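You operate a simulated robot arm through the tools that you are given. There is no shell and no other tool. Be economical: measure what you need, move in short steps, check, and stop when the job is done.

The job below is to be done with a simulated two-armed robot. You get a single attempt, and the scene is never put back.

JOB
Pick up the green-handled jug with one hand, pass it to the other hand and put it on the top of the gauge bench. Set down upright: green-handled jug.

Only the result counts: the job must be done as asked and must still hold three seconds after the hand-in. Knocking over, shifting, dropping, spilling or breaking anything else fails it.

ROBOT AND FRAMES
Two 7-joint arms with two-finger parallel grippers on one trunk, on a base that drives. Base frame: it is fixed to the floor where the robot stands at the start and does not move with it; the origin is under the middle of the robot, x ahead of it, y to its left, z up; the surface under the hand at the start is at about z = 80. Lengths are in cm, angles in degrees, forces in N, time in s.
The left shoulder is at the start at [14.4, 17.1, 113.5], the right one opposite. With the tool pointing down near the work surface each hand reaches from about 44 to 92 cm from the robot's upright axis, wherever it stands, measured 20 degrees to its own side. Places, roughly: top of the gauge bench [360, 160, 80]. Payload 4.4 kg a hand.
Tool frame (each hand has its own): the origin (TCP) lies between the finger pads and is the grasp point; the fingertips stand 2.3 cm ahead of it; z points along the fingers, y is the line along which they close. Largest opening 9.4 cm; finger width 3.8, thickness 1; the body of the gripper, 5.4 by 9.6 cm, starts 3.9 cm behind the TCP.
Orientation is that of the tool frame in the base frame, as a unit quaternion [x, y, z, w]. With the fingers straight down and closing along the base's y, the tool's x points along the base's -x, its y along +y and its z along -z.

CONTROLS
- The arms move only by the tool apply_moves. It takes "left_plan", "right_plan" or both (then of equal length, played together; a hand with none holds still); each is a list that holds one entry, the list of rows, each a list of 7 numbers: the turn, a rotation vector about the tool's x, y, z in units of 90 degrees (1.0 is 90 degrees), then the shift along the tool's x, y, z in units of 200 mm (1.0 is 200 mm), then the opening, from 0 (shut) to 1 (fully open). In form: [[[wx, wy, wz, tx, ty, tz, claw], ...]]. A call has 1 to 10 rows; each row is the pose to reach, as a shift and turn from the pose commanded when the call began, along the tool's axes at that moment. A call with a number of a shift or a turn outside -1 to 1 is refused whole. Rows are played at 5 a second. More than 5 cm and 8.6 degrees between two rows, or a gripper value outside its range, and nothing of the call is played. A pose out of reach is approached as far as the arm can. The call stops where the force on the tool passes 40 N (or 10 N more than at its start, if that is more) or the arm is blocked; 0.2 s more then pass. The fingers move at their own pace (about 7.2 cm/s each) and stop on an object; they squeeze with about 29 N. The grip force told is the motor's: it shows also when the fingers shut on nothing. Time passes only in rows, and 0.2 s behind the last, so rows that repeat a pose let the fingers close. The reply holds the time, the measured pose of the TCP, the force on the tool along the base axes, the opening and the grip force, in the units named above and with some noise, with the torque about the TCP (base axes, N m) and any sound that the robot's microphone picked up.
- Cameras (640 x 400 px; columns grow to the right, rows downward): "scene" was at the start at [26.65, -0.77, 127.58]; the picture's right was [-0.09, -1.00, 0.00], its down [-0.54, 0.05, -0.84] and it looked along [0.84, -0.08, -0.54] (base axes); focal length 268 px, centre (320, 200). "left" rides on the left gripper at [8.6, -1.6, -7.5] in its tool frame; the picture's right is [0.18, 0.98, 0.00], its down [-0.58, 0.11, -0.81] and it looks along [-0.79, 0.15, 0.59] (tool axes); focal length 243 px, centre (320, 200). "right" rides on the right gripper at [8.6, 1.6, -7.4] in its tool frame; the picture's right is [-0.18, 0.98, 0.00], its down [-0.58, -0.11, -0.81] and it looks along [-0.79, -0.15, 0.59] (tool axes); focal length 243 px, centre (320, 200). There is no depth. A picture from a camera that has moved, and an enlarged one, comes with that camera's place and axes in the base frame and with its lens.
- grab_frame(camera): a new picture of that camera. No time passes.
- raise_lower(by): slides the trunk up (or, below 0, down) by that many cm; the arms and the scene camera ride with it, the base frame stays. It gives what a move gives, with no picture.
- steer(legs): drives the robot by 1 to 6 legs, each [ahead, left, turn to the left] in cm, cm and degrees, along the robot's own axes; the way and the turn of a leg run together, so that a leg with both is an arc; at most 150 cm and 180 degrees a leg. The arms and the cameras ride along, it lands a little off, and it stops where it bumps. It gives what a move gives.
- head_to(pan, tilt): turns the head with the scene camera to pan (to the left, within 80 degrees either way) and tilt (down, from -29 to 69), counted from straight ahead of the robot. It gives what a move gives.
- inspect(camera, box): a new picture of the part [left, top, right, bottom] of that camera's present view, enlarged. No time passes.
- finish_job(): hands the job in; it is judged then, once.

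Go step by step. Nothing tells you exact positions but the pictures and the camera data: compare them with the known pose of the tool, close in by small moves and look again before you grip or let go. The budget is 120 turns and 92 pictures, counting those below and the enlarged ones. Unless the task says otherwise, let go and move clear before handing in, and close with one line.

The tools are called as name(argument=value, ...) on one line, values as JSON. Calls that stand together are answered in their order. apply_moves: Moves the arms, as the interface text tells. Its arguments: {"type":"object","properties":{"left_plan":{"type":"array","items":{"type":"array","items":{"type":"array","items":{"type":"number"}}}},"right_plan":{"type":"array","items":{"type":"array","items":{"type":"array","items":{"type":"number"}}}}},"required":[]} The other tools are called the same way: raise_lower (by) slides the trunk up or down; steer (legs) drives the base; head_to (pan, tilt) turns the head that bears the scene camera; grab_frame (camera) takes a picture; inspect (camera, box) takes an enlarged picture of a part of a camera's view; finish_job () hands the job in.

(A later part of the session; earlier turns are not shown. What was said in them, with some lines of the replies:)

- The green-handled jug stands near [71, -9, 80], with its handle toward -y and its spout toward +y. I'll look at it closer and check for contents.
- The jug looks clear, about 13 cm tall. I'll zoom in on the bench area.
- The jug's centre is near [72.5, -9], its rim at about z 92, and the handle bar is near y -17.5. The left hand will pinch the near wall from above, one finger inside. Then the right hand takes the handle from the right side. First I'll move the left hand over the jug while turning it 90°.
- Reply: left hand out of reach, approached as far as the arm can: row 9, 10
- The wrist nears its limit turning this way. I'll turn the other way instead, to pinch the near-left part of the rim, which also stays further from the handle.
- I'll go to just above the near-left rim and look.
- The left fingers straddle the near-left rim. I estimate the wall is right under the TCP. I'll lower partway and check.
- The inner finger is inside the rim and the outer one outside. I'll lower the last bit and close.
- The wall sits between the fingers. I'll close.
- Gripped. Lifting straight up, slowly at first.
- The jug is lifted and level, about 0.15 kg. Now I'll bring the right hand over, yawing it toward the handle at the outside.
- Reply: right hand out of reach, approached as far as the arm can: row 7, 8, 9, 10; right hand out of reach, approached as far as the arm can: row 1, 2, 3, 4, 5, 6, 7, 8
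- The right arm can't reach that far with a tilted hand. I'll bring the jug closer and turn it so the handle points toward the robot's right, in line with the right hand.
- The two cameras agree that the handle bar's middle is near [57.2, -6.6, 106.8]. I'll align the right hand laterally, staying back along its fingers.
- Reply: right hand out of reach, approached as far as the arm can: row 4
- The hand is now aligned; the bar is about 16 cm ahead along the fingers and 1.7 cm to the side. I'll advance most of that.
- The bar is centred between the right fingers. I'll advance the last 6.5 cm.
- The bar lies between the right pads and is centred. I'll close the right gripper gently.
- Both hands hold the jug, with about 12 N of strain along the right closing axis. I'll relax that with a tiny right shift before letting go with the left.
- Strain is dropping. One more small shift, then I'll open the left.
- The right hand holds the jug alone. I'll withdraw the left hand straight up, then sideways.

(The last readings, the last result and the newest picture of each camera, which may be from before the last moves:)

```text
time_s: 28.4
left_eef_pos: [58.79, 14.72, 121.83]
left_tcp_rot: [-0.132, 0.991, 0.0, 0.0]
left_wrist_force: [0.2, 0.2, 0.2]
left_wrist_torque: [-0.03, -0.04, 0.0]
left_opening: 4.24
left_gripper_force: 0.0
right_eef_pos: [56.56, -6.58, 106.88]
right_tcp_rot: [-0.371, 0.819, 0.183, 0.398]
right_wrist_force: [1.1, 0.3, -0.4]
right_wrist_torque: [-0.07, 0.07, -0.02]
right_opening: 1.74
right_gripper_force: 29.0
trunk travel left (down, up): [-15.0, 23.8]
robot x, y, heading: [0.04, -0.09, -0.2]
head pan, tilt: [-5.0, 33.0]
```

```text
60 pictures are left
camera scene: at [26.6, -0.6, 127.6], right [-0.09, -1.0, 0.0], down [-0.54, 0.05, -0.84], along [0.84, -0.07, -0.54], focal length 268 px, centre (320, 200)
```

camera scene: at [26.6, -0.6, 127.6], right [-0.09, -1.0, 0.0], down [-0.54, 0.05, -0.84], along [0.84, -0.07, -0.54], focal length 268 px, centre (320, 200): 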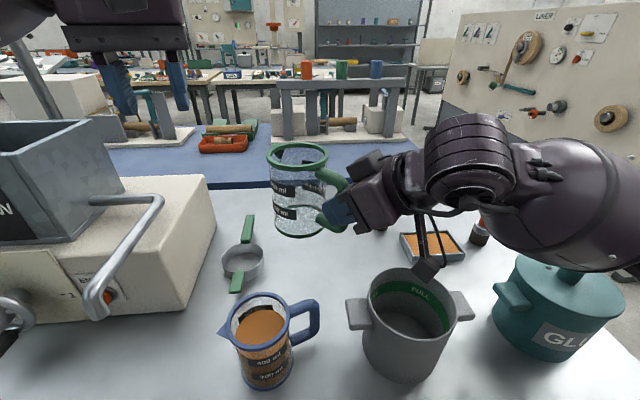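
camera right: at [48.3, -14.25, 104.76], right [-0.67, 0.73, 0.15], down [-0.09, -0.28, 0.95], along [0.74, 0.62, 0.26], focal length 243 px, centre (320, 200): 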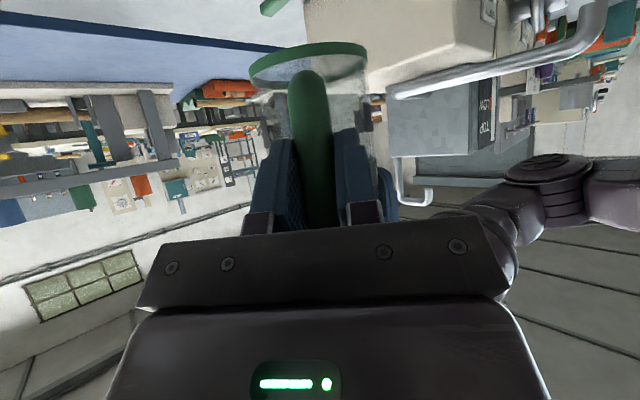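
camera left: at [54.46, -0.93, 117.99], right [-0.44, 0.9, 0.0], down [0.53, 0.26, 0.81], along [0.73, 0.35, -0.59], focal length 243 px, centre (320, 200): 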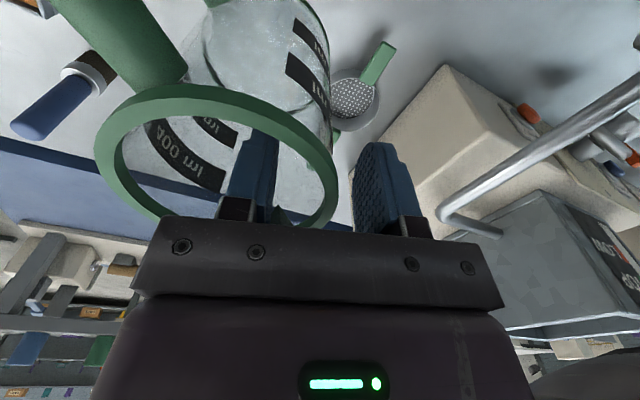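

Next I'll raise the trunk to clear everything on the table, then look around for the route.

raise_lower(by=14)

head_to(pan=60, tilt=20)

grab_frame(camera="scene")

head_to(pan=-50, tilt=25)

grab_frame(camera="scene")

head_to(pan=5, tilt=15)

grab_frame(camera="scene")

```text
time_s: 30.1
left_eef_pos: [59.02, 14.55, 135.61]
left_tcp_rot: [-0.133, 0.991, 0.0, -0.001]
left_wrist_force: [-0.4, 0.1, 0.1]
left_wrist_torque: [-0.01, 0.0, -0.03]
left_opening: 4.26
left_gripper_force: 0.1
right_eef_pos: [56.88, -6.64, 120.87]
right_tcp_rot: [-0.371, 0.819, 0.184, 0.396]
right_wrist_force: [-0.2, 0.2, -1.1]
right_wrist_torque: [-0.04, 0.06, -0.04]
right_opening: 1.77
right_gripper_force: 28.9
trunk travel left (down, up): [-29.0, 9.8]
robot x, y, heading: [0.21, -0.17, 0.1]
head pan, tilt: [-5.0, 33.0]
```

```text
time_s: 31.4
left_eef_pos: [58.92, 14.53, 135.65]
left_tcp_rot: [-0.133, 0.991, 0.0, 0.0]
left_wrist_force: [-0.1, 0.7, 0.6]
left_wrist_torque: [-0.03, 0.02, 0.03]
left_opening: 4.22
left_gripper_force: 0.0
right_eef_pos: [56.83, -6.78, 120.85]
right_tcp_rot: [-0.371, 0.819, 0.183, 0.398]
right_wrist_force: [-0.3, -0.8, -1.1]
right_wrist_torque: [-0.04, 0.06, 0.02]
right_opening: 1.77
right_gripper_force: 28.7
trunk travel left (down, up): [-29.0, 9.8]
robot x, y, heading: [-0.31, 0.11, 0.0]
head pan, tilt: [60.0, 20.0]
```

```text
59 pictures are left
camera scene: at [11.59, 8.12, 144.93], right [0.87, -0.5, 0.0], down [-0.17, -0.3, -0.94], along [0.47, 0.81, -0.34], focal length 268 px, centre (320, 200)
```

scene: 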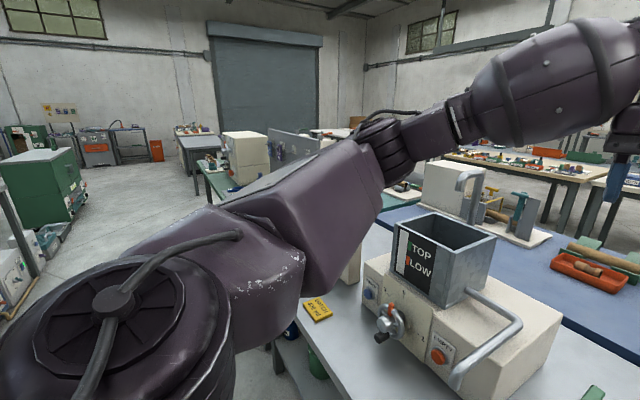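

```text
time_s: 33.3
left_eef_pos: [58.84, 14.53, 135.78]
left_tcp_rot: [-0.133, 0.991, 0.0, 0.0]
left_wrist_force: [-0.3, 0.8, 0.8]
left_wrist_torque: [-0.01, -0.02, 0.05]
left_opening: 4.23
left_gripper_force: 0.0
right_eef_pos: [56.77, -6.66, 121.0]
right_tcp_rot: [-0.37, 0.819, 0.183, 0.397]
right_wrist_force: [-0.2, 0.1, -1.8]
right_wrist_torque: [-0.05, 0.02, 0.0]
right_opening: 1.77
right_gripper_force: 29.5
trunk travel left (down, up): [-29.0, 9.8]
robot x, y, heading: [-0.03, -0.0, 0.1]
head pan, tilt: [-50.0, 25.0]
```

```text
58 pictures are left
camera scene: at [12.85, -6.99, 144.12], right [-0.77, -0.64, 0.0], down [-0.27, 0.32, -0.91], along [0.58, -0.69, -0.42], focal length 268 px, centre (320, 200)
```

scene: 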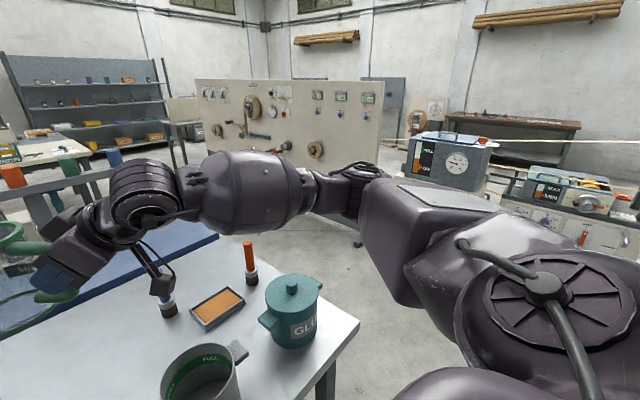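

```text
time_s: 34.6
left_eef_pos: [58.91, 14.57, 135.77]
left_tcp_rot: [-0.134, 0.991, 0.0, 0.001]
left_wrist_force: [-1.0, 0.3, 0.0]
left_wrist_torque: [-0.02, 0.0, 0.01]
left_opening: 4.24
left_gripper_force: 0.0
right_eef_pos: [56.77, -6.65, 120.98]
right_tcp_rot: [-0.37, 0.819, 0.183, 0.397]
right_wrist_force: [-0.2, 0.3, -2.1]
right_wrist_torque: [-0.06, 0.04, 0.02]
right_opening: 1.75
right_gripper_force: 28.0
trunk travel left (down, up): [-29.0, 9.8]
robot x, y, heading: [0.11, -0.05, -0.1]
head pan, tilt: [5.0, 15.0]
```

```text
57 pictures are left
camera scene: at [16.23, 0.86, 145.74], right [0.09, -1.0, 0.0], down [-0.26, -0.02, -0.97], along [0.96, 0.08, -0.26], focal length 268 px, centre (320, 200)
```

scene: 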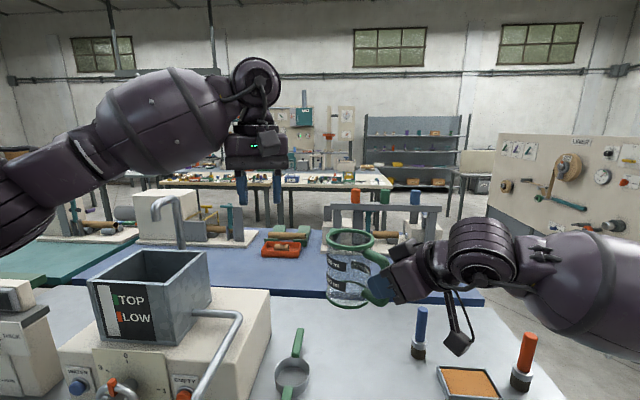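

The gap between the tables' right end (y about -58) and the tan board (y about -195) is the way through. I'll strafe right first and look again.

steer(legs=[[-8, 0, 0], [0, -55, 0]])

head_to(pan=-65, tilt=35)

grab_frame(camera="scene")

head_to(pan=-15, tilt=30)

grab_frame(camera="scene")

```text
time_s: 40.6
left_eef_pos: [50.99, -42.08, 135.79]
left_tcp_rot: [-0.132, 0.991, 0.001, 0.0]
left_wrist_force: [-1.1, -0.5, 0.8]
left_wrist_torque: [-0.01, 0.03, 0.0]
left_opening: 4.23
left_gripper_force: 0.1
right_eef_pos: [48.8, -63.3, 120.88]
right_tcp_rot: [-0.37, 0.82, 0.182, 0.398]
right_wrist_force: [0.2, -0.4, -1.2]
right_wrist_torque: [-0.03, 0.04, -0.02]
right_opening: 1.76
right_gripper_force: 29.7
trunk travel left (down, up): [-29.0, 9.8]
robot x, y, heading: [-8.01, -56.06, -0.1]
head pan, tilt: [5.0, 15.0]
```

```text
time_s: 42.1
left_eef_pos: [51.01, -41.91, 135.76]
left_tcp_rot: [-0.133, 0.991, 0.0, 0.0]
left_wrist_force: [0.4, 0.3, -0.4]
left_wrist_torque: [0.02, 0.02, 0.04]
left_opening: 4.24
left_gripper_force: 0.1
right_eef_pos: [48.6, -63.28, 120.87]
right_tcp_rot: [-0.369, 0.82, 0.182, 0.397]
right_wrist_force: [0.0, -0.6, -1.1]
right_wrist_torque: [-0.07, 0.07, -0.01]
right_opening: 1.76
right_gripper_force: 29.3
trunk travel left (down, up): [-29.0, 9.8]
robot x, y, heading: [-8.31, -56.43, -0.4]
head pan, tilt: [-65.0, 35.0]
```

```text
56 pictures are left
camera scene: at [2.6, -64.31, 142.55], right [-0.91, -0.42, 0.0], down [-0.24, 0.52, -0.82], along [0.34, -0.74, -0.57], focal length 268 px, centre (320, 200)
```

scene: 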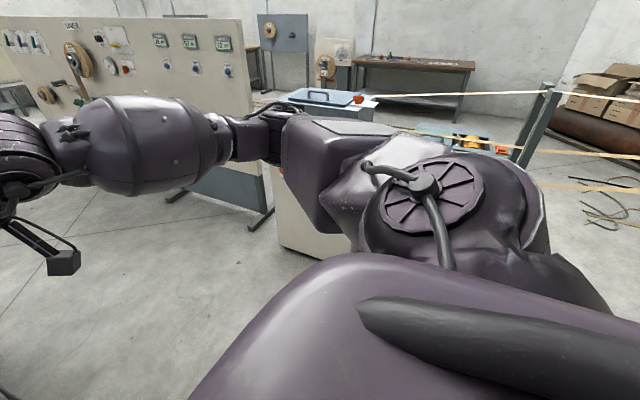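

```text
time_s: 43.2
left_eef_pos: [50.99, -41.94, 135.83]
left_tcp_rot: [-0.132, 0.991, 0.0, 0.0]
left_wrist_force: [0.0, -0.5, -1.0]
left_wrist_torque: [0.0, 0.06, 0.03]
left_opening: 4.23
left_gripper_force: 0.1
right_eef_pos: [48.71, -63.23, 120.99]
right_tcp_rot: [-0.37, 0.82, 0.183, 0.398]
right_wrist_force: [-0.7, -0.1, -1.2]
right_wrist_torque: [-0.04, 0.04, -0.01]
right_opening: 1.75
right_gripper_force: 29.2
trunk travel left (down, up): [-29.0, 9.8]
robot x, y, heading: [-7.97, -56.79, -0.4]
head pan, tilt: [-15.0, 30.0]
```

```text
55 pictures are left
camera scene: at [7.62, -58.7, 143.32], right [-0.26, -0.96, 0.0], down [-0.48, 0.13, -0.87], along [0.84, -0.23, -0.5], focal length 268 px, centre (320, 200)
```

scene: 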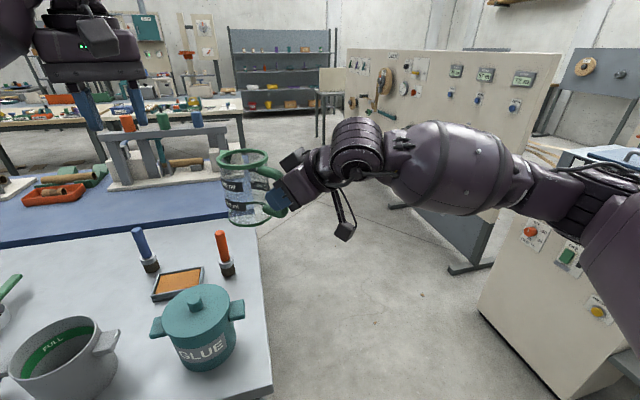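

The corridor is clear from y -58 to about -187. I'll go right to y -107, then ahead past the tables.

steer(legs=[[0, -50, 0], [100, 0, 0]])

head_to(pan=30, tilt=20)

grab_frame(camera="scene")

```text
time_s: 52.9
left_eef_pos: [151.38, -89.84, 135.73]
left_tcp_rot: [-0.137, 0.991, 0.001, 0.0]
left_wrist_force: [-0.3, -0.8, 0.2]
left_wrist_torque: [0.03, 0.02, 0.01]
left_opening: 4.22
left_gripper_force: 0.0
right_eef_pos: [149.43, -110.99, 120.88]
right_tcp_rot: [-0.374, 0.818, 0.185, 0.397]
right_wrist_force: [-0.4, -0.4, -1.3]
right_wrist_torque: [-0.05, 0.05, -0.02]
right_opening: 1.73
right_gripper_force: 29.0
trunk travel left (down, up): [-29.0, 9.8]
robot x, y, heading: [92.9, -104.8, 0.2]
head pan, tilt: [-15.0, 30.0]
```

```text
time_s: 54.0
left_eef_pos: [151.3, -89.74, 135.75]
left_tcp_rot: [-0.137, 0.991, 0.0, 0.0]
left_wrist_force: [-0.6, 0.1, -0.4]
left_wrist_torque: [0.0, 0.02, 0.0]
left_opening: 4.23
left_gripper_force: 0.1
right_eef_pos: [149.29, -111.19, 120.96]
right_tcp_rot: [-0.374, 0.818, 0.184, 0.397]
right_wrist_force: [0.6, 0.1, -0.6]
right_wrist_torque: [-0.06, 0.04, -0.01]
right_opening: 1.74
right_gripper_force: 29.3
trunk travel left (down, up): [-29.0, 9.8]
robot x, y, heading: [92.53, -104.96, 0.8]
head pan, tilt: [30.0, 20.0]
```

```text
54 pictures are left
camera scene: at [107.51, -100.03, 144.93], right [0.51, -0.86, 0.0], down [-0.3, -0.17, -0.94], along [0.81, 0.48, -0.34], focal length 268 px, centre (320, 200)
```

scene: 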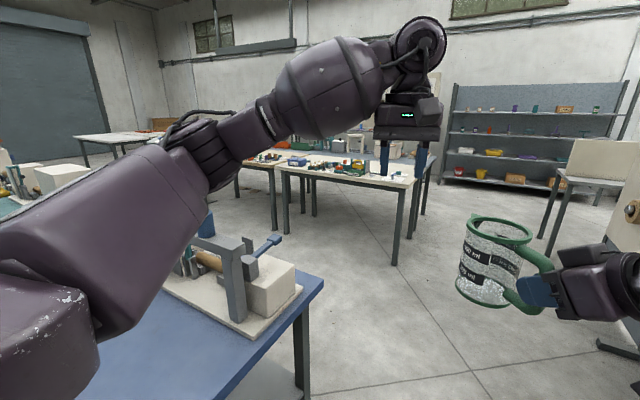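

The two benches ahead have a front edge at x about 330. The near one spans y -55..90, and the further one y from about 90 covers the given [360, 160]. I'll drive to the aisle at x about 238 and move left.

steer(legs=[[145, 0, 0], [0, 110, 0]])

head_to(pan=35, tilt=18)

grab_frame(camera="scene")

```text
time_s: 70.9
left_eef_pos: [292.66, 26.66, 135.65]
left_tcp_rot: [-0.158, 0.987, -0.001, 0.0]
left_wrist_force: [0.3, 0.3, -0.1]
left_wrist_torque: [-0.01, -0.01, -0.02]
left_opening: 4.21
left_gripper_force: 0.1
right_eef_pos: [291.57, 5.34, 120.9]
right_tcp_rot: [-0.392, 0.81, 0.193, 0.392]
right_wrist_force: [-1.0, 0.0, 0.1]
right_wrist_torque: [-0.04, 0.06, 0.03]
right_opening: 1.71
right_gripper_force: 28.8
trunk travel left (down, up): [-29.0, 9.8]
robot x, y, heading: [234.62, 9.16, 3.0]
head pan, tilt: [30.0, 20.0]
```

```text
time_s: 71.6
left_eef_pos: [292.73, 26.59, 135.7]
left_tcp_rot: [-0.158, 0.987, 0.0, 0.0]
left_wrist_force: [0.0, -0.9, -0.5]
left_wrist_torque: [0.0, 0.01, -0.01]
left_opening: 4.24
left_gripper_force: 0.1
right_eef_pos: [291.6, 5.15, 120.84]
right_tcp_rot: [-0.391, 0.81, 0.194, 0.392]
right_wrist_force: [0.0, 0.5, -2.2]
right_wrist_torque: [-0.05, 0.07, -0.01]
right_opening: 1.74
right_gripper_force: 28.9
trunk travel left (down, up): [-29.0, 9.8]
robot x, y, heading: [234.59, 8.89, 2.6]
head pan, tilt: [35.0, 18.0]
```

```text
53 pictures are left
camera scene: at [248.87, 15.2, 145.25], right [0.61, -0.79, 0.0], down [-0.24, -0.19, -0.95], along [0.75, 0.58, -0.31], focal length 268 px, centre (320, 200)
```

scene: 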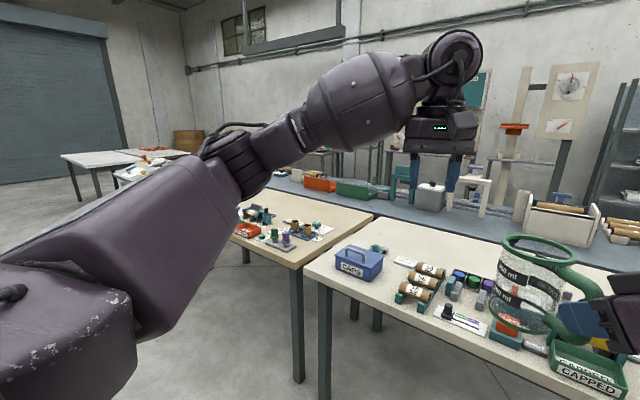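

The left bench (x 330-402, y from 90) matches the given place. I'll drive left to stand in front of it and look.

steer(legs=[[0, 0, -2.7], [-5, 135, 0]])

head_to(pan=0, tilt=28)

grab_frame(camera="scene")

```text
time_s: 84.0
left_eef_pos: [287.31, 159.17, 135.73]
left_tcp_rot: [-0.139, 0.99, 0.0, 0.0]
left_wrist_force: [-0.5, -0.5, 0.8]
left_wrist_torque: [0.0, 0.0, -0.02]
left_opening: 4.24
left_gripper_force: 0.2
right_eef_pos: [285.48, 137.85, 120.9]
right_tcp_rot: [-0.376, 0.817, 0.186, 0.395]
right_wrist_force: [0.3, -0.3, -1.5]
right_wrist_torque: [-0.07, 0.02, 0.01]
right_opening: 1.74
right_gripper_force: 29.4
trunk travel left (down, up): [-29.0, 9.8]
robot x, y, heading: [228.54, 143.76, 0.6]
head pan, tilt: [35.0, 18.0]
```

```text
time_s: 85.0
left_eef_pos: [287.38, 159.08, 135.81]
left_tcp_rot: [-0.139, 0.99, 0.001, 0.0]
left_wrist_force: [0.5, -0.4, -0.8]
left_wrist_torque: [-0.02, 0.01, 0.04]
left_opening: 4.19
left_gripper_force: 0.1
right_eef_pos: [285.47, 137.86, 120.9]
right_tcp_rot: [-0.376, 0.817, 0.185, 0.396]
right_wrist_force: [0.0, -0.3, -0.8]
right_wrist_torque: [-0.05, 0.05, -0.01]
right_opening: 1.75
right_gripper_force: 29.3
trunk travel left (down, up): [-29.0, 9.8]
robot x, y, heading: [228.52, 144.19, 1.0]
head pan, tilt: [0.0, 28.0]
```

```text
52 pictures are left
camera scene: at [244.64, 144.05, 143.64], right [0.01, -1.0, 0.0], down [-0.47, -0.01, -0.88], along [0.88, 0.01, -0.47], focal length 268 px, centre (320, 200)
```

scene: 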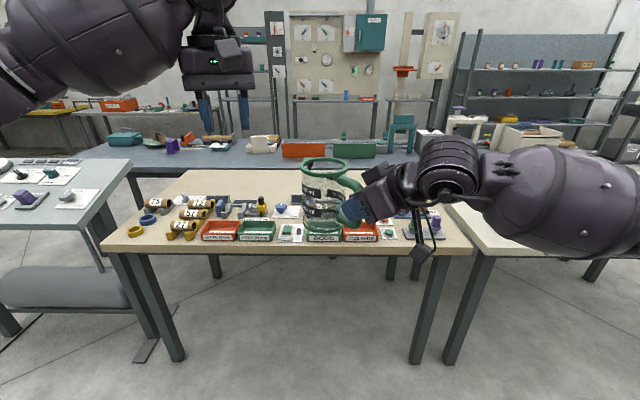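

This bench spans x 328-400, y 87-228, so its centre matches the gauge bench. I'll zoom in to find free room on top.

inspect(camera="scene", box=[90, 140, 330, 270])

inspect(camera="scene", box=[280, 140, 490, 270])

```text
2.67 times, centred on (210, 205) of scene
camera zoom: at [244.64, 144.05, 143.64], right [0.01, -1.0, 0.0], down [-0.47, -0.01, -0.88], along [0.88, 0.01, -0.47], focal length 715 px, centre (613, 187)
```

zoom: 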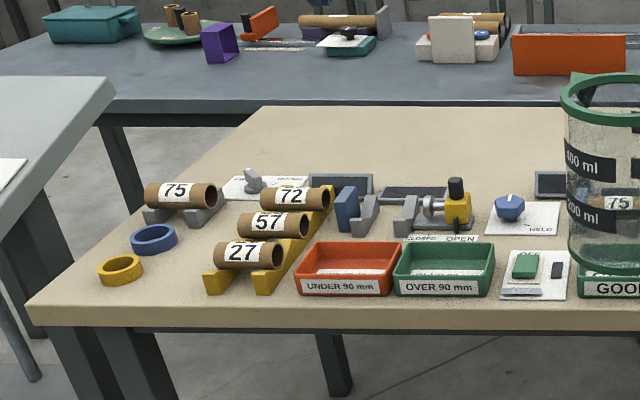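

```text
3.05 times, centred on (385, 205) of scene
camera zoom: at [244.64, 144.05, 143.64], right [0.01, -1.0, 0.0], down [-0.47, -0.01, -0.88], along [0.88, 0.01, -0.47], focal length 817 px, centre (122, 185)
```

zoom: 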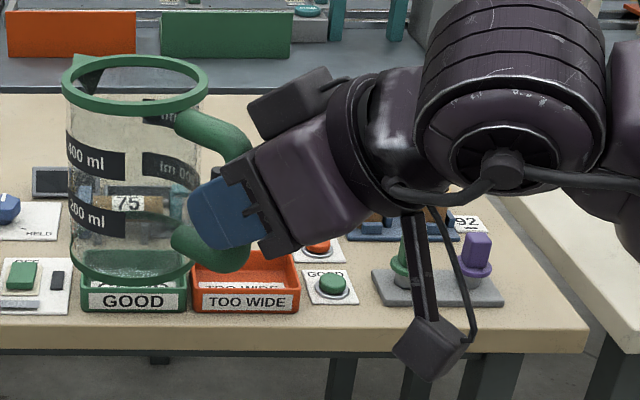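

This is the gauge bench (number tubes, "UNDER/OVER 90 mm" bins), with a free strip at the back, x about 371-400. For reach I'll turn the held jug so the hand points straight ahead, well in front of the bench still.

apply_moves(right_plan=[[[0.065, 0, 0.05, 0.04, -0.06, -0.05, 0], [0.13, 0, 0.1, 0.09, -0.13, -0.12, 0], [0.195, 0, 0.15, 0.14, -0.2, -0.18, 0], [0.26, 0, 0.2, 0.19, -0.26, -0.24, 0], [0.325, 0, 0.254, 0.23, -0.33, -0.3, 0], [0.394, 0, 0.308, 0.276, -0.395, -0.358, 0], [0.394, 0, 0.308, 0.276, -0.395, -0.358, 0]]])

grab_frame(camera="scene")

```text
time_s: 86.6
left_eef_pos: [287.4, 159.07, 135.71]
left_tcp_rot: [-0.139, 0.99, 0.0, 0.0]
left_wrist_force: [0.2, -0.4, 0.0]
left_wrist_torque: [-0.03, 0.02, -0.03]
left_opening: 4.25
left_gripper_force: 0.1
right_eef_pos: [285.58, 125.59, 120.91]
right_tcp_rot: [-0.035, 0.899, 0.018, 0.435]
right_wrist_force: [0.1, -0.1, -1.4]
right_wrist_torque: [0.0, 0.07, 0.04]
right_opening: 1.73
right_gripper_force: 28.9
trunk travel left (down, up): [-29.0, 9.8]
robot x, y, heading: [228.52, 143.85, 0.5]
head pan, tilt: [0.0, 28.0]
```

```text
49 pictures are left
camera scene: at [244.66, 144.05, 143.64], right [0.01, -1.0, 0.0], down [-0.47, -0.01, -0.88], along [0.88, 0.01, -0.47], focal length 268 px, centre (320, 200)
```

scene: 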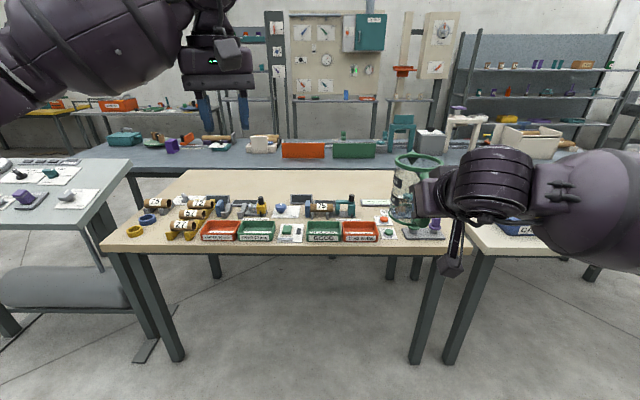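

Now the bench is visible. Zooming in on its top.

inspect(camera="scene", box=[180, 150, 400, 260])

```text
2.91 times, centred on (290, 205) of scene
camera zoom: at [244.66, 144.05, 143.64], right [0.01, -1.0, 0.0], down [-0.47, -0.01, -0.88], along [0.88, 0.01, -0.47], focal length 780 px, centre (407, 186)
```

zoom: 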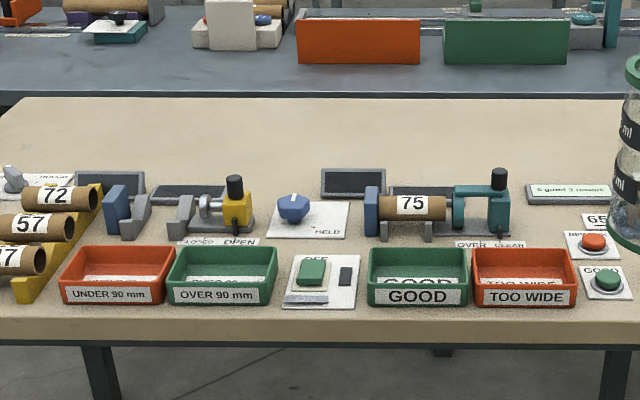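

I'll place the jug at the back strip near [388, 118], where nothing stands behind the hand. First I'll drive up to the bench.

steer(legs=[[0, -7, 0], [45, 0, 0]])

head_to(pan=0, tilt=40)

grab_frame(camera="scene")

```text
time_s: 90.2
left_eef_pos: [332.58, 152.28, 135.68]
left_tcp_rot: [-0.138, 0.99, 0.0, 0.0]
left_wrist_force: [-0.2, -0.2, -0.9]
left_wrist_torque: [0.01, 0.0, 0.0]
left_opening: 4.23
left_gripper_force: 0.0
right_eef_pos: [330.9, 118.98, 120.9]
right_tcp_rot: [-0.035, 0.9, 0.018, 0.435]
right_wrist_force: [0.1, -0.3, -1.0]
right_wrist_torque: [0.01, 0.08, 0.03]
right_opening: 1.76
right_gripper_force: 28.8
trunk travel left (down, up): [-29.0, 9.8]
robot x, y, heading: [273.79, 137.12, 0.4]
head pan, tilt: [0.0, 28.0]
```

```text
time_s: 91.0
left_eef_pos: [332.52, 152.38, 135.82]
left_tcp_rot: [-0.137, 0.991, 0.0, 0.001]
left_wrist_force: [0.2, 0.3, 0.6]
left_wrist_torque: [0.02, -0.01, 0.0]
left_opening: 4.23
left_gripper_force: 0.1
right_eef_pos: [330.84, 118.93, 121.08]
right_tcp_rot: [-0.035, 0.899, 0.018, 0.436]
right_wrist_force: [0.0, -0.2, -0.9]
right_wrist_torque: [0.03, 0.02, -0.03]
right_opening: 1.76
right_gripper_force: 28.8
trunk travel left (down, up): [-29.0, 9.8]
robot x, y, heading: [274.0, 137.02, 0.6]
head pan, tilt: [0.0, 40.0]
```

```text
47 pictures are left
camera scene: at [289.22, 137.34, 141.8], right [0.01, -1.0, 0.0], down [-0.64, -0.01, -0.77], along [0.77, 0.01, -0.64], focal length 268 px, centre (320, 200)
```

scene: 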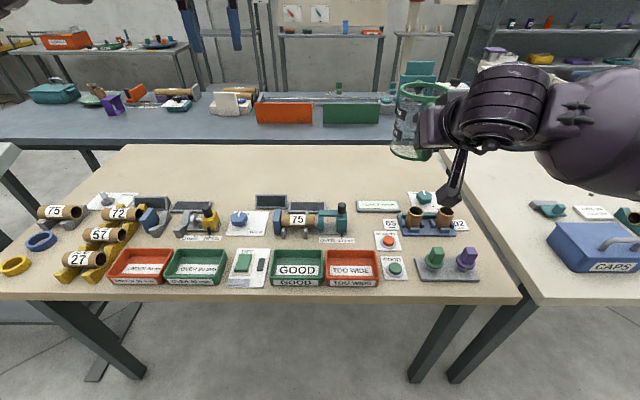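

The spot is clear. I'll drive the last 14 cm, then extend the right arm forward while still high.

steer(legs=[[13, 0, 0]])

apply_moves(right_plan=[[[0, 0, 0, -0.108, -0.014, 0.137, 0], [0, 0, 0, -0.216, -0.028, 0.273, 0], [0, 0, 0, -0.324, -0.042, 0.41, 0], [0, 0, 0, -0.432, -0.056, 0.546, 0], [0, 0, 0, -0.54, -0.069, 0.683, 0], [0, 0, 0, -0.54, -0.069, 0.683, 0]]])

```text
time_s: 92.3
left_eef_pos: [345.76, 152.33, 135.73]
left_tcp_rot: [-0.138, 0.99, -0.001, 0.0]
left_wrist_force: [0.7, -0.8, -0.4]
left_wrist_torque: [-0.01, 0.01, 0.0]
left_opening: 4.21
left_gripper_force: 0.0
right_eef_pos: [343.89, 118.86, 120.96]
right_tcp_rot: [-0.033, 0.9, 0.017, 0.435]
right_wrist_force: [0.8, -0.2, -0.8]
right_wrist_torque: [0.01, 0.07, 0.0]
right_opening: 1.77
right_gripper_force: 29.3
trunk travel left (down, up): [-29.0, 9.8]
robot x, y, heading: [286.79, 137.36, 0.3]
head pan, tilt: [0.0, 40.0]
```

```text
time_s: 93.7
left_eef_pos: [345.53, 152.24, 135.8]
left_tcp_rot: [-0.136, 0.991, 0.0, 0.0]
left_wrist_force: [0.1, 0.2, -0.2]
left_wrist_torque: [0.0, -0.04, 0.02]
left_opening: 4.25
left_gripper_force: 0.0
right_eef_pos: [360.91, 118.99, 120.8]
right_tcp_rot: [-0.034, 0.9, 0.017, 0.435]
right_wrist_force: [0.5, -1.0, -1.8]
right_wrist_torque: [0.04, 0.06, -0.02]
right_opening: 1.76
right_gripper_force: 28.6
trunk travel left (down, up): [-29.0, 9.8]
robot x, y, heading: [286.65, 136.8, 0.5]
head pan, tilt: [0.0, 40.0]
```

Reaching well. I'll extend the rest of the way, then check for tilt and position.

apply_moves(right_plan=[[[0, 0, 0, -0.108, -0.014, 0.137, 0], [0, 0, 0, -0.216, -0.028, 0.273, 0], [0, 0, 0, -0.324, -0.042, 0.41, 0], [0, 0, 0, -0.432, -0.056, 0.546, 0], [0, 0, 0, -0.56, -0.072, 0.71, 0], [0, 0, 0, -0.56, -0.072, 0.71, 0]]])

head_to(pan=-5, tilt=30)

grab_frame(camera="scene")

grab_frame(camera="right")

```text
time_s: 95.1
left_eef_pos: [345.53, 151.99, 135.87]
left_tcp_rot: [-0.137, 0.991, 0.002, 0.0]
left_wrist_force: [0.9, -0.5, 0.8]
left_wrist_torque: [0.03, 0.01, 0.0]
left_opening: 4.22
left_gripper_force: 0.1
right_eef_pos: [379.34, 118.33, 120.75]
right_tcp_rot: [-0.033, 0.899, 0.019, 0.436]
right_wrist_force: [-0.2, -1.2, -1.2]
right_wrist_torque: [0.06, 0.03, 0.03]
right_opening: 1.75
right_gripper_force: 28.7
trunk travel left (down, up): [-29.0, 9.8]
robot x, y, heading: [286.75, 137.33, 0.3]
head pan, tilt: [0.0, 40.0]
```

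```text
time_s: 95.8
left_eef_pos: [345.62, 152.24, 135.65]
left_tcp_rot: [-0.138, 0.99, 0.0, 0.0]
left_wrist_force: [-0.3, 0.2, 0.5]
left_wrist_torque: [0.03, -0.01, 0.0]
left_opening: 4.24
left_gripper_force: 0.1
right_eef_pos: [379.42, 118.86, 120.88]
right_tcp_rot: [-0.033, 0.9, 0.017, 0.435]
right_wrist_force: [0.2, 0.3, -1.0]
right_wrist_torque: [0.01, 0.11, 0.02]
right_opening: 1.77
right_gripper_force: 28.7
trunk travel left (down, up): [-29.0, 9.8]
robot x, y, heading: [286.5, 137.18, 0.3]
head pan, tilt: [-5.0, 30.0]
```

```text
46 pictures are left
camera scene: at [302.74, 136.66, 143.32], right [-0.08, -1.0, 0.0], down [-0.5, 0.04, -0.87], along [0.86, -0.07, -0.5], focal length 268 px, centre (320, 200)
```

scene: 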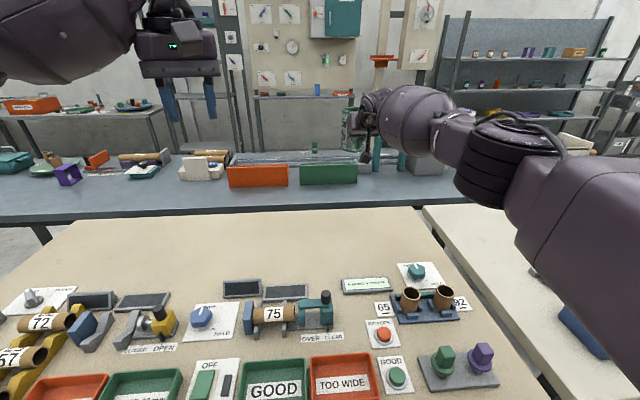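

```text
45 pictures are left
camera right: at [367.96, 119.58, 118.79], right [0.04, 0.99, 0.15], down [-0.26, -0.13, 0.96], along [0.96, -0.08, 0.25], focal length 243 px, centre (320, 200)
```

right: 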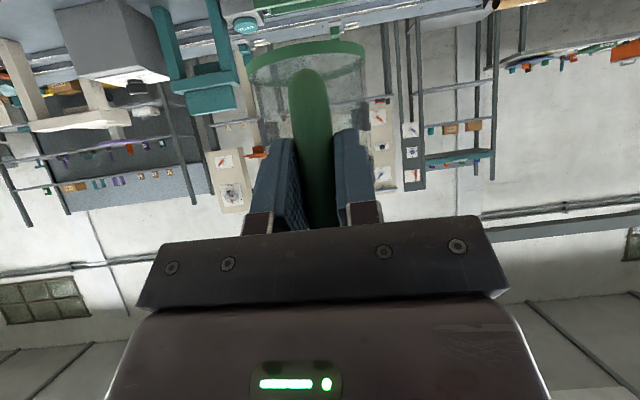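

The hand is over the spot. I'll lower the trunk in stages, checking clearance below the elbow and hand camera.

raise_lower(by=-18)

grab_frame(camera="scene")

grab_frame(camera="right")

grab_frame(camera="left")

```text
time_s: 97.8
left_eef_pos: [345.38, 152.25, 117.99]
left_tcp_rot: [-0.138, 0.99, -0.001, 0.002]
left_wrist_force: [0.6, -0.7, 0.7]
left_wrist_torque: [0.03, -0.04, 0.01]
left_opening: 4.24
left_gripper_force: 0.0
right_eef_pos: [379.18, 118.66, 103.36]
right_tcp_rot: [-0.033, 0.898, 0.018, 0.438]
right_wrist_force: [-0.7, 0.0, -0.9]
right_wrist_torque: [0.02, 0.11, -0.01]
right_opening: 1.74
right_gripper_force: 28.9
trunk travel left (down, up): [-11.0, 27.8]
robot x, y, heading: [286.6, 137.05, 0.5]
head pan, tilt: [-5.0, 30.0]
```

```text
44 pictures are left
camera scene: at [317.58, 136.74, 123.25], right [-0.08, -1.0, 0.0], down [-0.5, 0.04, -0.87], along [0.86, -0.07, -0.5], focal length 268 px, centre (320, 200)
```

scene: 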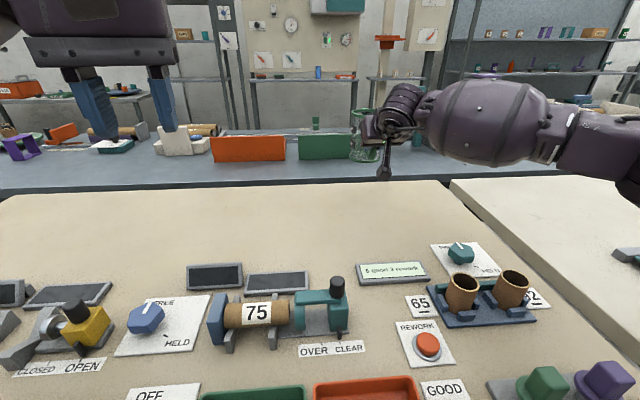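

```text
43 pictures are left
camera right: at [367.92, 119.49, 101.14], right [0.04, 0.99, 0.15], down [-0.27, -0.13, 0.95], along [0.96, -0.08, 0.26], focal length 243 px, centre (320, 200)
```

right: 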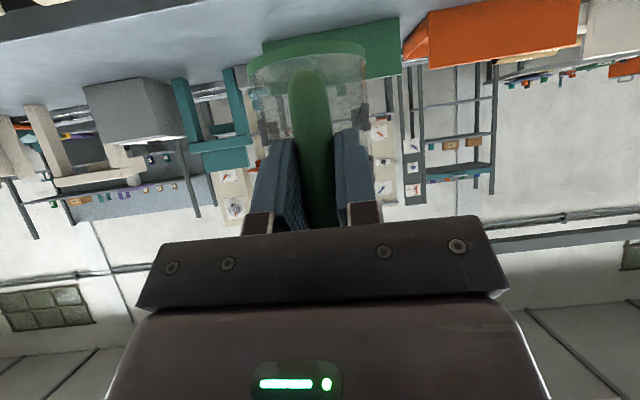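

```text
42 pictures are left
camera left: at [337.6, 148.3, 125.34], right [-0.44, 0.9, 0.0], down [0.53, 0.26, 0.81], along [0.72, 0.36, -0.59], focal length 243 px, centre (320, 200)
```

left: 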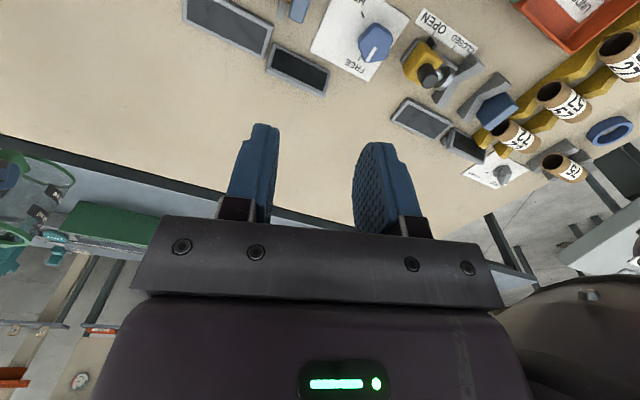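

inspect(camera="scene", box=[320, 70, 440, 190])

inspect(camera="right", box=[220, 20, 400, 140])

```text
3.33 times, centred on (380, 130) of scene
camera zoom: at [317.58, 136.74, 123.25], right [-0.08, -1.0, 0.0], down [-0.5, 0.04, -0.87], along [0.86, -0.07, -0.5], focal length 894 px, centre (120, 433)
```

zoom: 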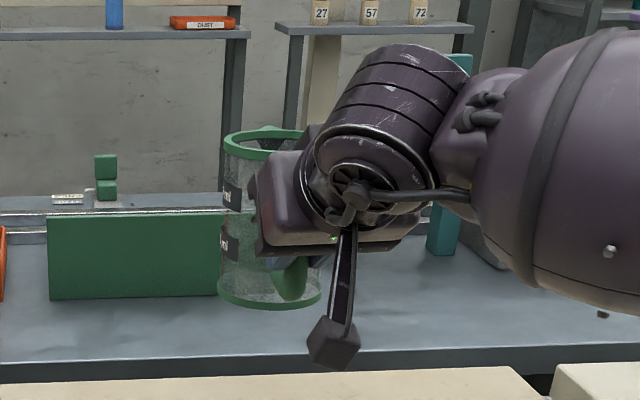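

```text
3.33 times, centred on (310, 80) of right
camera zoom: at [367.92, 119.49, 101.14], right [0.04, 0.99, 0.15], down [-0.27, -0.13, 0.95], along [0.96, -0.08, 0.26], focal length 809 px, centre (353, 600)
```

zoom: 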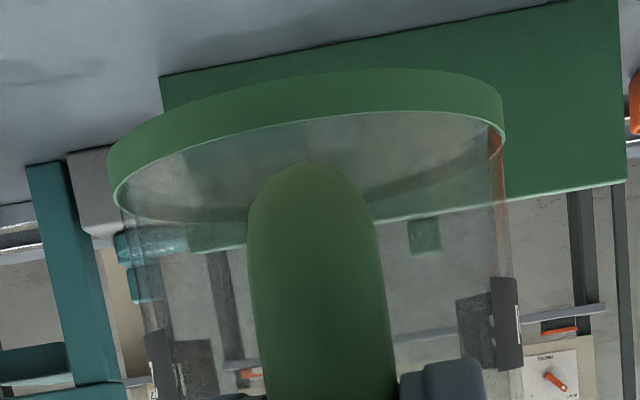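

The jug hangs level to within about 2° and its bottom is near z 96, so contact should be around TCP z 87.3. I'll lower the trunk 10 cm and check.

raise_lower(by=-10)

grab_frame(camera="scene")

grab_frame(camera="right")

```text
time_s: 99.1
left_eef_pos: [345.5, 152.23, 107.93]
left_tcp_rot: [-0.137, 0.991, 0.0, 0.001]
left_wrist_force: [-0.8, 0.5, -0.2]
left_wrist_torque: [0.0, -0.03, -0.03]
left_opening: 4.23
left_gripper_force: 0.1
right_eef_pos: [379.35, 118.6, 93.18]
right_tcp_rot: [-0.033, 0.899, 0.017, 0.437]
right_wrist_force: [-0.7, -0.3, 0.0]
right_wrist_torque: [0.01, 0.09, -0.05]
right_opening: 1.76
right_gripper_force: 29.0
trunk travel left (down, up): [-1.0, 37.8]
robot x, y, heading: [287.01, 137.2, 0.6]
head pan, tilt: [-5.0, 30.0]
```

```text
39 pictures are left
camera scene: at [325.84, 136.81, 110.91], right [-0.08, -1.0, 0.0], down [-0.5, 0.04, -0.87], along [0.86, -0.07, -0.5], focal length 268 px, centre (320, 200)
```

scene: 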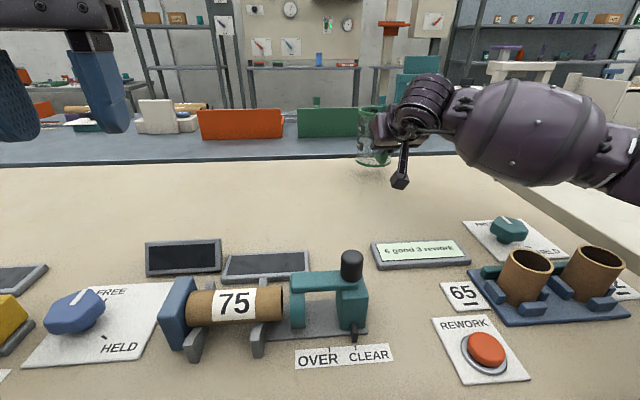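

```text
38 pictures are left
camera right: at [367.95, 119.47, 91.06], right [0.04, 0.99, 0.15], down [-0.27, -0.13, 0.95], along [0.96, -0.08, 0.26], focal length 243 px, centre (320, 200)
```

right: 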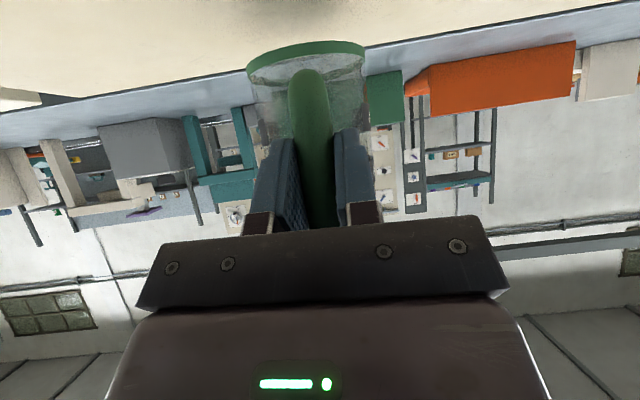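

There's clear space around the jug and hand camera. Lowering 5 cm with the arm.

apply_moves(right_plan=[[[0, 0, 0, 0.05, 0, 0.039, 0], [0, 0, 0, 0.1, 0, 0.078, 0], [0, 0, 0, 0.15, 0, 0.117, 0], [0, 0, 0, 0.192, 0, 0.152, 0], [0, 0, 0, 0.192, 0, 0.152, 0]]])

inspect(camera="scene", box=[320, 80, 440, 210])

grab_frame(camera="right")

```text
time_s: 100.3
left_eef_pos: [345.15, 152.41, 108.05]
left_tcp_rot: [-0.138, 0.99, 0.0, 0.002]
left_wrist_force: [-0.7, -0.1, 0.2]
left_wrist_torque: [0.0, 0.02, 0.02]
left_opening: 4.27
left_gripper_force: 0.1
right_eef_pos: [379.31, 118.96, 88.6]
right_tcp_rot: [-0.033, 0.898, 0.018, 0.439]
right_wrist_force: [-7.7, 0.0, 23.8]
right_wrist_torque: [-0.24, -0.64, 0.01]
right_opening: 1.79
right_gripper_force: 29.3
trunk travel left (down, up): [-1.0, 37.8]
robot x, y, heading: [286.93, 137.56, 0.2]
head pan, tilt: [-5.0, 30.0]
```

```text
3.08 times, centred on (380, 145) of scene
camera zoom: at [325.61, 136.86, 111.02], right [-0.08, -1.0, 0.0], down [-0.5, 0.04, -0.87], along [0.86, -0.07, -0.5], focal length 825 px, centre (135, 369)
```

zoom: 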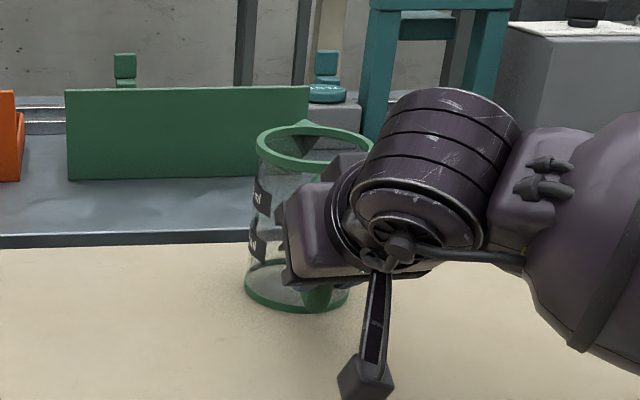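

```text
36 pictures are left
camera right: at [367.84, 119.66, 86.4], right [0.04, 0.99, 0.15], down [-0.27, -0.13, 0.95], along [0.96, -0.08, 0.26], focal length 243 px, centre (320, 200)
```

right: 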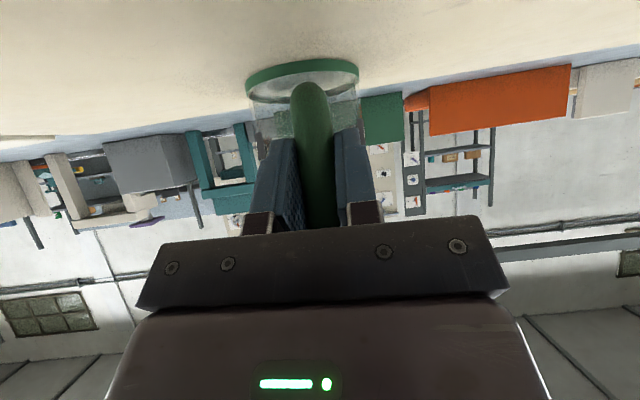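

The jug touches down with about 24 N and contact near its near edge. I'll ease up a bit to relieve it.

apply_moves(right_plan=[[[0, 0, 0, -0.012, 0, -0.009, 0], [0, 0, 0, -0.012, 0, -0.009, 0]]])

inspect(camera="right", box=[220, 20, 400, 140])

```text
time_s: 100.9
left_eef_pos: [345.32, 152.23, 108.03]
left_tcp_rot: [-0.138, 0.99, 0.0, 0.001]
left_wrist_force: [0.2, -0.4, -0.2]
left_wrist_torque: [0.0, -0.02, 0.02]
left_opening: 4.21
left_gripper_force: 0.0
right_eef_pos: [379.21, 118.98, 88.49]
right_tcp_rot: [-0.033, 0.899, 0.018, 0.436]
right_wrist_force: [-6.9, 3.1, 19.7]
right_wrist_torque: [-0.03, -0.51, 0.09]
right_opening: 1.74
right_gripper_force: 28.7
trunk travel left (down, up): [-1.0, 37.8]
robot x, y, heading: [286.92, 137.13, 0.4]
head pan, tilt: [-5.0, 30.0]
```

```text
3.33 times, centred on (310, 80) of right
camera zoom: at [367.85, 119.67, 86.38], right [0.04, 0.99, 0.15], down [-0.27, -0.13, 0.96], along [0.96, -0.08, 0.26], focal length 809 px, centre (353, 600)
```

zoom: 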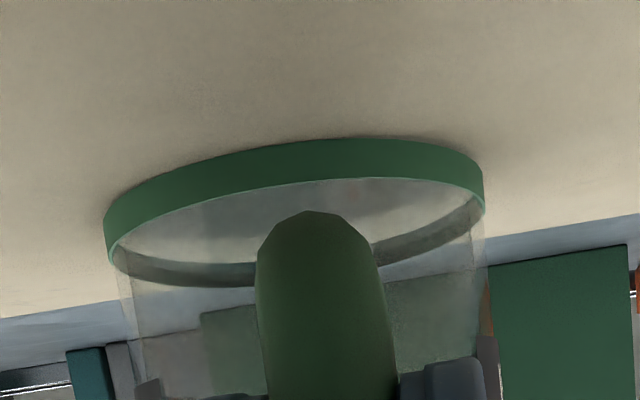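

It appears seated flat, but the hand is still pushing about 20 N. Easing up further.

apply_moves(right_plan=[[[0, 0, 0, -0.012, 0, -0.009, 0], [0, 0, 0, -0.02, 0, -0.016, 0], [0, 0, 0, -0.02, 0, -0.016, 0]]])

```text
time_s: 101.7
left_eef_pos: [345.64, 152.24, 107.74]
left_tcp_rot: [-0.137, 0.991, 0.0, -0.001]
left_wrist_force: [-0.4, -1.1, -0.1]
left_wrist_torque: [0.02, 0.01, 0.01]
left_opening: 4.22
left_gripper_force: 0.2
right_eef_pos: [379.48, 118.65, 88.5]
right_tcp_rot: [-0.033, 0.901, 0.016, 0.433]
right_wrist_force: [-2.0, 1.4, 1.5]
right_wrist_torque: [0.05, -0.01, 0.02]
right_opening: 1.77
right_gripper_force: 29.0
trunk travel left (down, up): [-1.0, 37.8]
robot x, y, heading: [286.87, 137.34, 0.2]
head pan, tilt: [-5.0, 30.0]
```

inspect(camera="right", box=[220, 20, 400, 140])

inspect(camera="scene", box=[330, 90, 400, 190])

```text
3.33 times, centred on (310, 80) of right
camera zoom: at [368.04, 119.48, 86.51], right [0.04, 0.99, 0.15], down [-0.26, -0.13, 0.96], along [0.97, -0.08, 0.25], focal length 809 px, centre (353, 600)
```

zoom: 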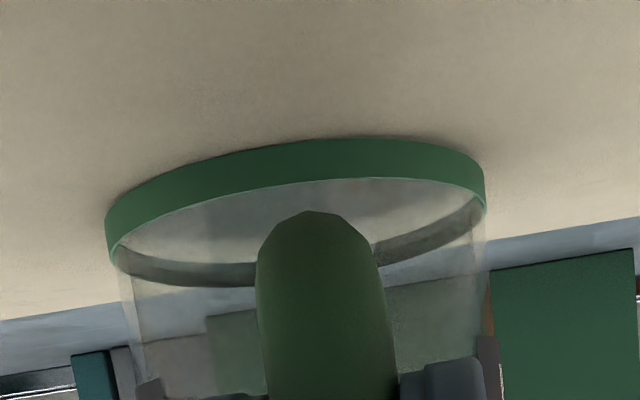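

```text
4.00 times, centred on (365, 140) of scene
camera zoom: at [325.93, 136.8, 110.82], right [-0.08, -1.0, 0.0], down [-0.5, 0.04, -0.87], along [0.86, -0.07, -0.5], focal length 1072 px, centre (140, 440)
```

zoom: 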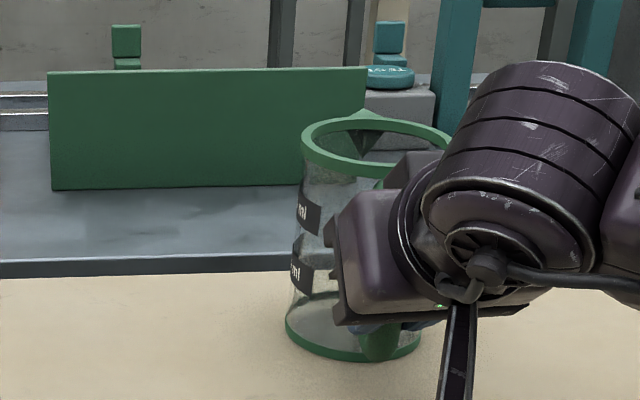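

The jug stands on the bench with almost no load on the hand. Opening the right gripper.

apply_moves(right_plan=[[[0, 0, 0, 0, 0, 0, 0.25], [0, 0, 0, 0, 0, 0, 0.4], [0, 0, 0, 0, 0, 0, 0.6], [0, 0, 0, 0, 0, 0, 0.8], [0, 0, 0, 0, 0, 0, 0.8]]])

grab_frame(camera="right")

inspect(camera="scene", box=[320, 80, 440, 210])

```text
time_s: 102.9
left_eef_pos: [345.62, 152.12, 107.75]
left_tcp_rot: [-0.138, 0.99, -0.001, 0.0]
left_wrist_force: [0.0, 0.3, -0.1]
left_wrist_torque: [-0.04, -0.02, 0.0]
left_opening: 4.23
left_gripper_force: 0.1
right_eef_pos: [379.44, 118.81, 88.79]
right_tcp_rot: [-0.033, 0.899, 0.017, 0.436]
right_wrist_force: [0.2, 0.0, -0.3]
right_wrist_torque: [0.01, -0.02, -0.03]
right_opening: 7.55
right_gripper_force: 0.1
trunk travel left (down, up): [-1.0, 37.8]
robot x, y, heading: [286.63, 137.38, 0.6]
head pan, tilt: [-5.0, 30.0]
```

```text
32 pictures are left
camera right: at [368.08, 119.53, 86.73], right [0.04, 0.99, 0.15], down [-0.26, -0.13, 0.96], along [0.96, -0.08, 0.25], focal length 243 px, centre (320, 200)
```

right: 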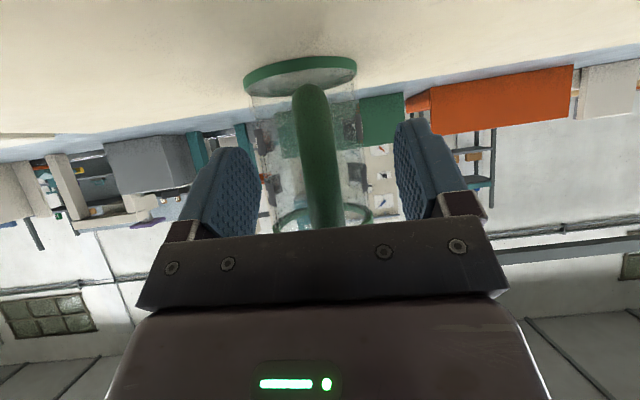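

```text
3.08 times, centred on (380, 145) of scene
camera zoom: at [325.93, 136.8, 110.85], right [-0.08, -1.0, 0.0], down [-0.5, 0.04, -0.87], along [0.86, -0.07, -0.5], focal length 825 px, centre (135, 369)
```

zoom: 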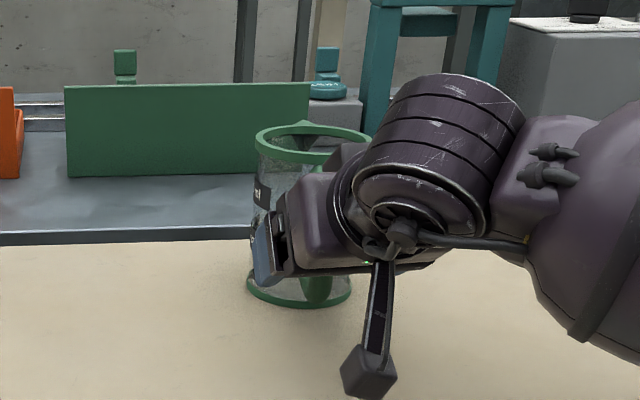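

The jug stands free. I'll retreat straight back along the fingers, up and away.

apply_moves(right_plan=[[[0, 0, 0, 0, 0, -0.1, 0.8], [0, 0, 0, 0, 0, -0.2, 0.8], [0, 0, 0, 0, 0, -0.35, 0.8], [0, 0, 0, 0, 0, -0.5, 0.8], [0, 0, 0, -0.1, 0, -0.7, 0.8], [0, 0, 0, -0.2, 0, -0.85, 0.8]]])

raise_lower(by=12)

grab_frame(camera="scene")

grab_frame(camera="right")

```text
time_s: 104.3
left_eef_pos: [345.62, 152.33, 107.68]
left_tcp_rot: [-0.137, 0.991, 0.0, 0.0]
left_wrist_force: [0.4, -0.6, -0.1]
left_wrist_torque: [-0.02, 0.03, 0.02]
left_opening: 4.23
left_gripper_force: 0.0
right_eef_pos: [368.36, 117.71, 102.27]
right_tcp_rot: [-0.034, 0.9, 0.018, 0.435]
right_wrist_force: [0.6, -0.6, 0.4]
right_wrist_torque: [-0.04, 0.02, 0.0]
right_opening: 7.54
right_gripper_force: 0.0
trunk travel left (down, up): [-1.0, 37.8]
robot x, y, heading: [286.8, 137.43, 0.1]
head pan, tilt: [-5.0, 30.0]
```

```text
time_s: 105.8
left_eef_pos: [345.81, 152.3, 119.54]
left_tcp_rot: [-0.136, 0.991, 0.0, -0.002]
left_wrist_force: [0.4, 0.3, -0.8]
left_wrist_torque: [-0.01, 0.01, 0.0]
left_opening: 4.23
left_gripper_force: 0.2
right_eef_pos: [368.83, 117.83, 114.1]
right_tcp_rot: [-0.033, 0.9, 0.017, 0.433]
right_wrist_force: [0.8, 0.3, -1.0]
right_wrist_torque: [-0.02, -0.01, 0.04]
right_opening: 7.53
right_gripper_force: 0.1
trunk travel left (down, up): [-13.0, 25.8]
robot x, y, heading: [286.87, 137.1, 0.3]
head pan, tilt: [-5.0, 30.0]
```

```text
30 pictures are left
camera scene: at [315.84, 136.73, 125.55], right [-0.08, -1.0, 0.0], down [-0.5, 0.04, -0.87], along [0.86, -0.07, -0.5], focal length 268 px, centre (320, 200)
```

scene: 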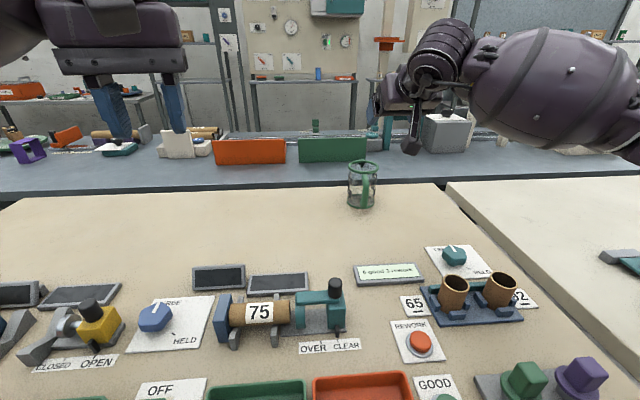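

```text
29 pictures are left
camera right: at [357.4, 118.65, 112.08], right [0.04, 0.99, 0.15], down [-0.26, -0.13, 0.96], along [0.97, -0.08, 0.25], focal length 243 px, centre (320, 200)
```

right: 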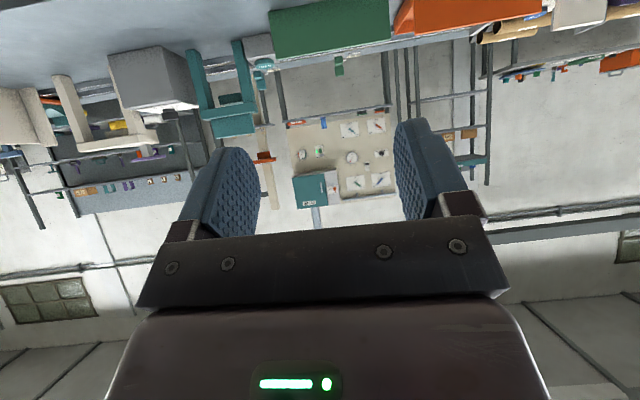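

The jug stands upright and alone on the gauge bench, both hands are clear, and nothing else on this bench has moved. Handing in.

finish_job()

```text
The job is handed in.
```

The left hand picked up the green-handled jug and passed it to the right hand, which set it upright on the gauge bench; I have handed the job in, but no verdict came back.
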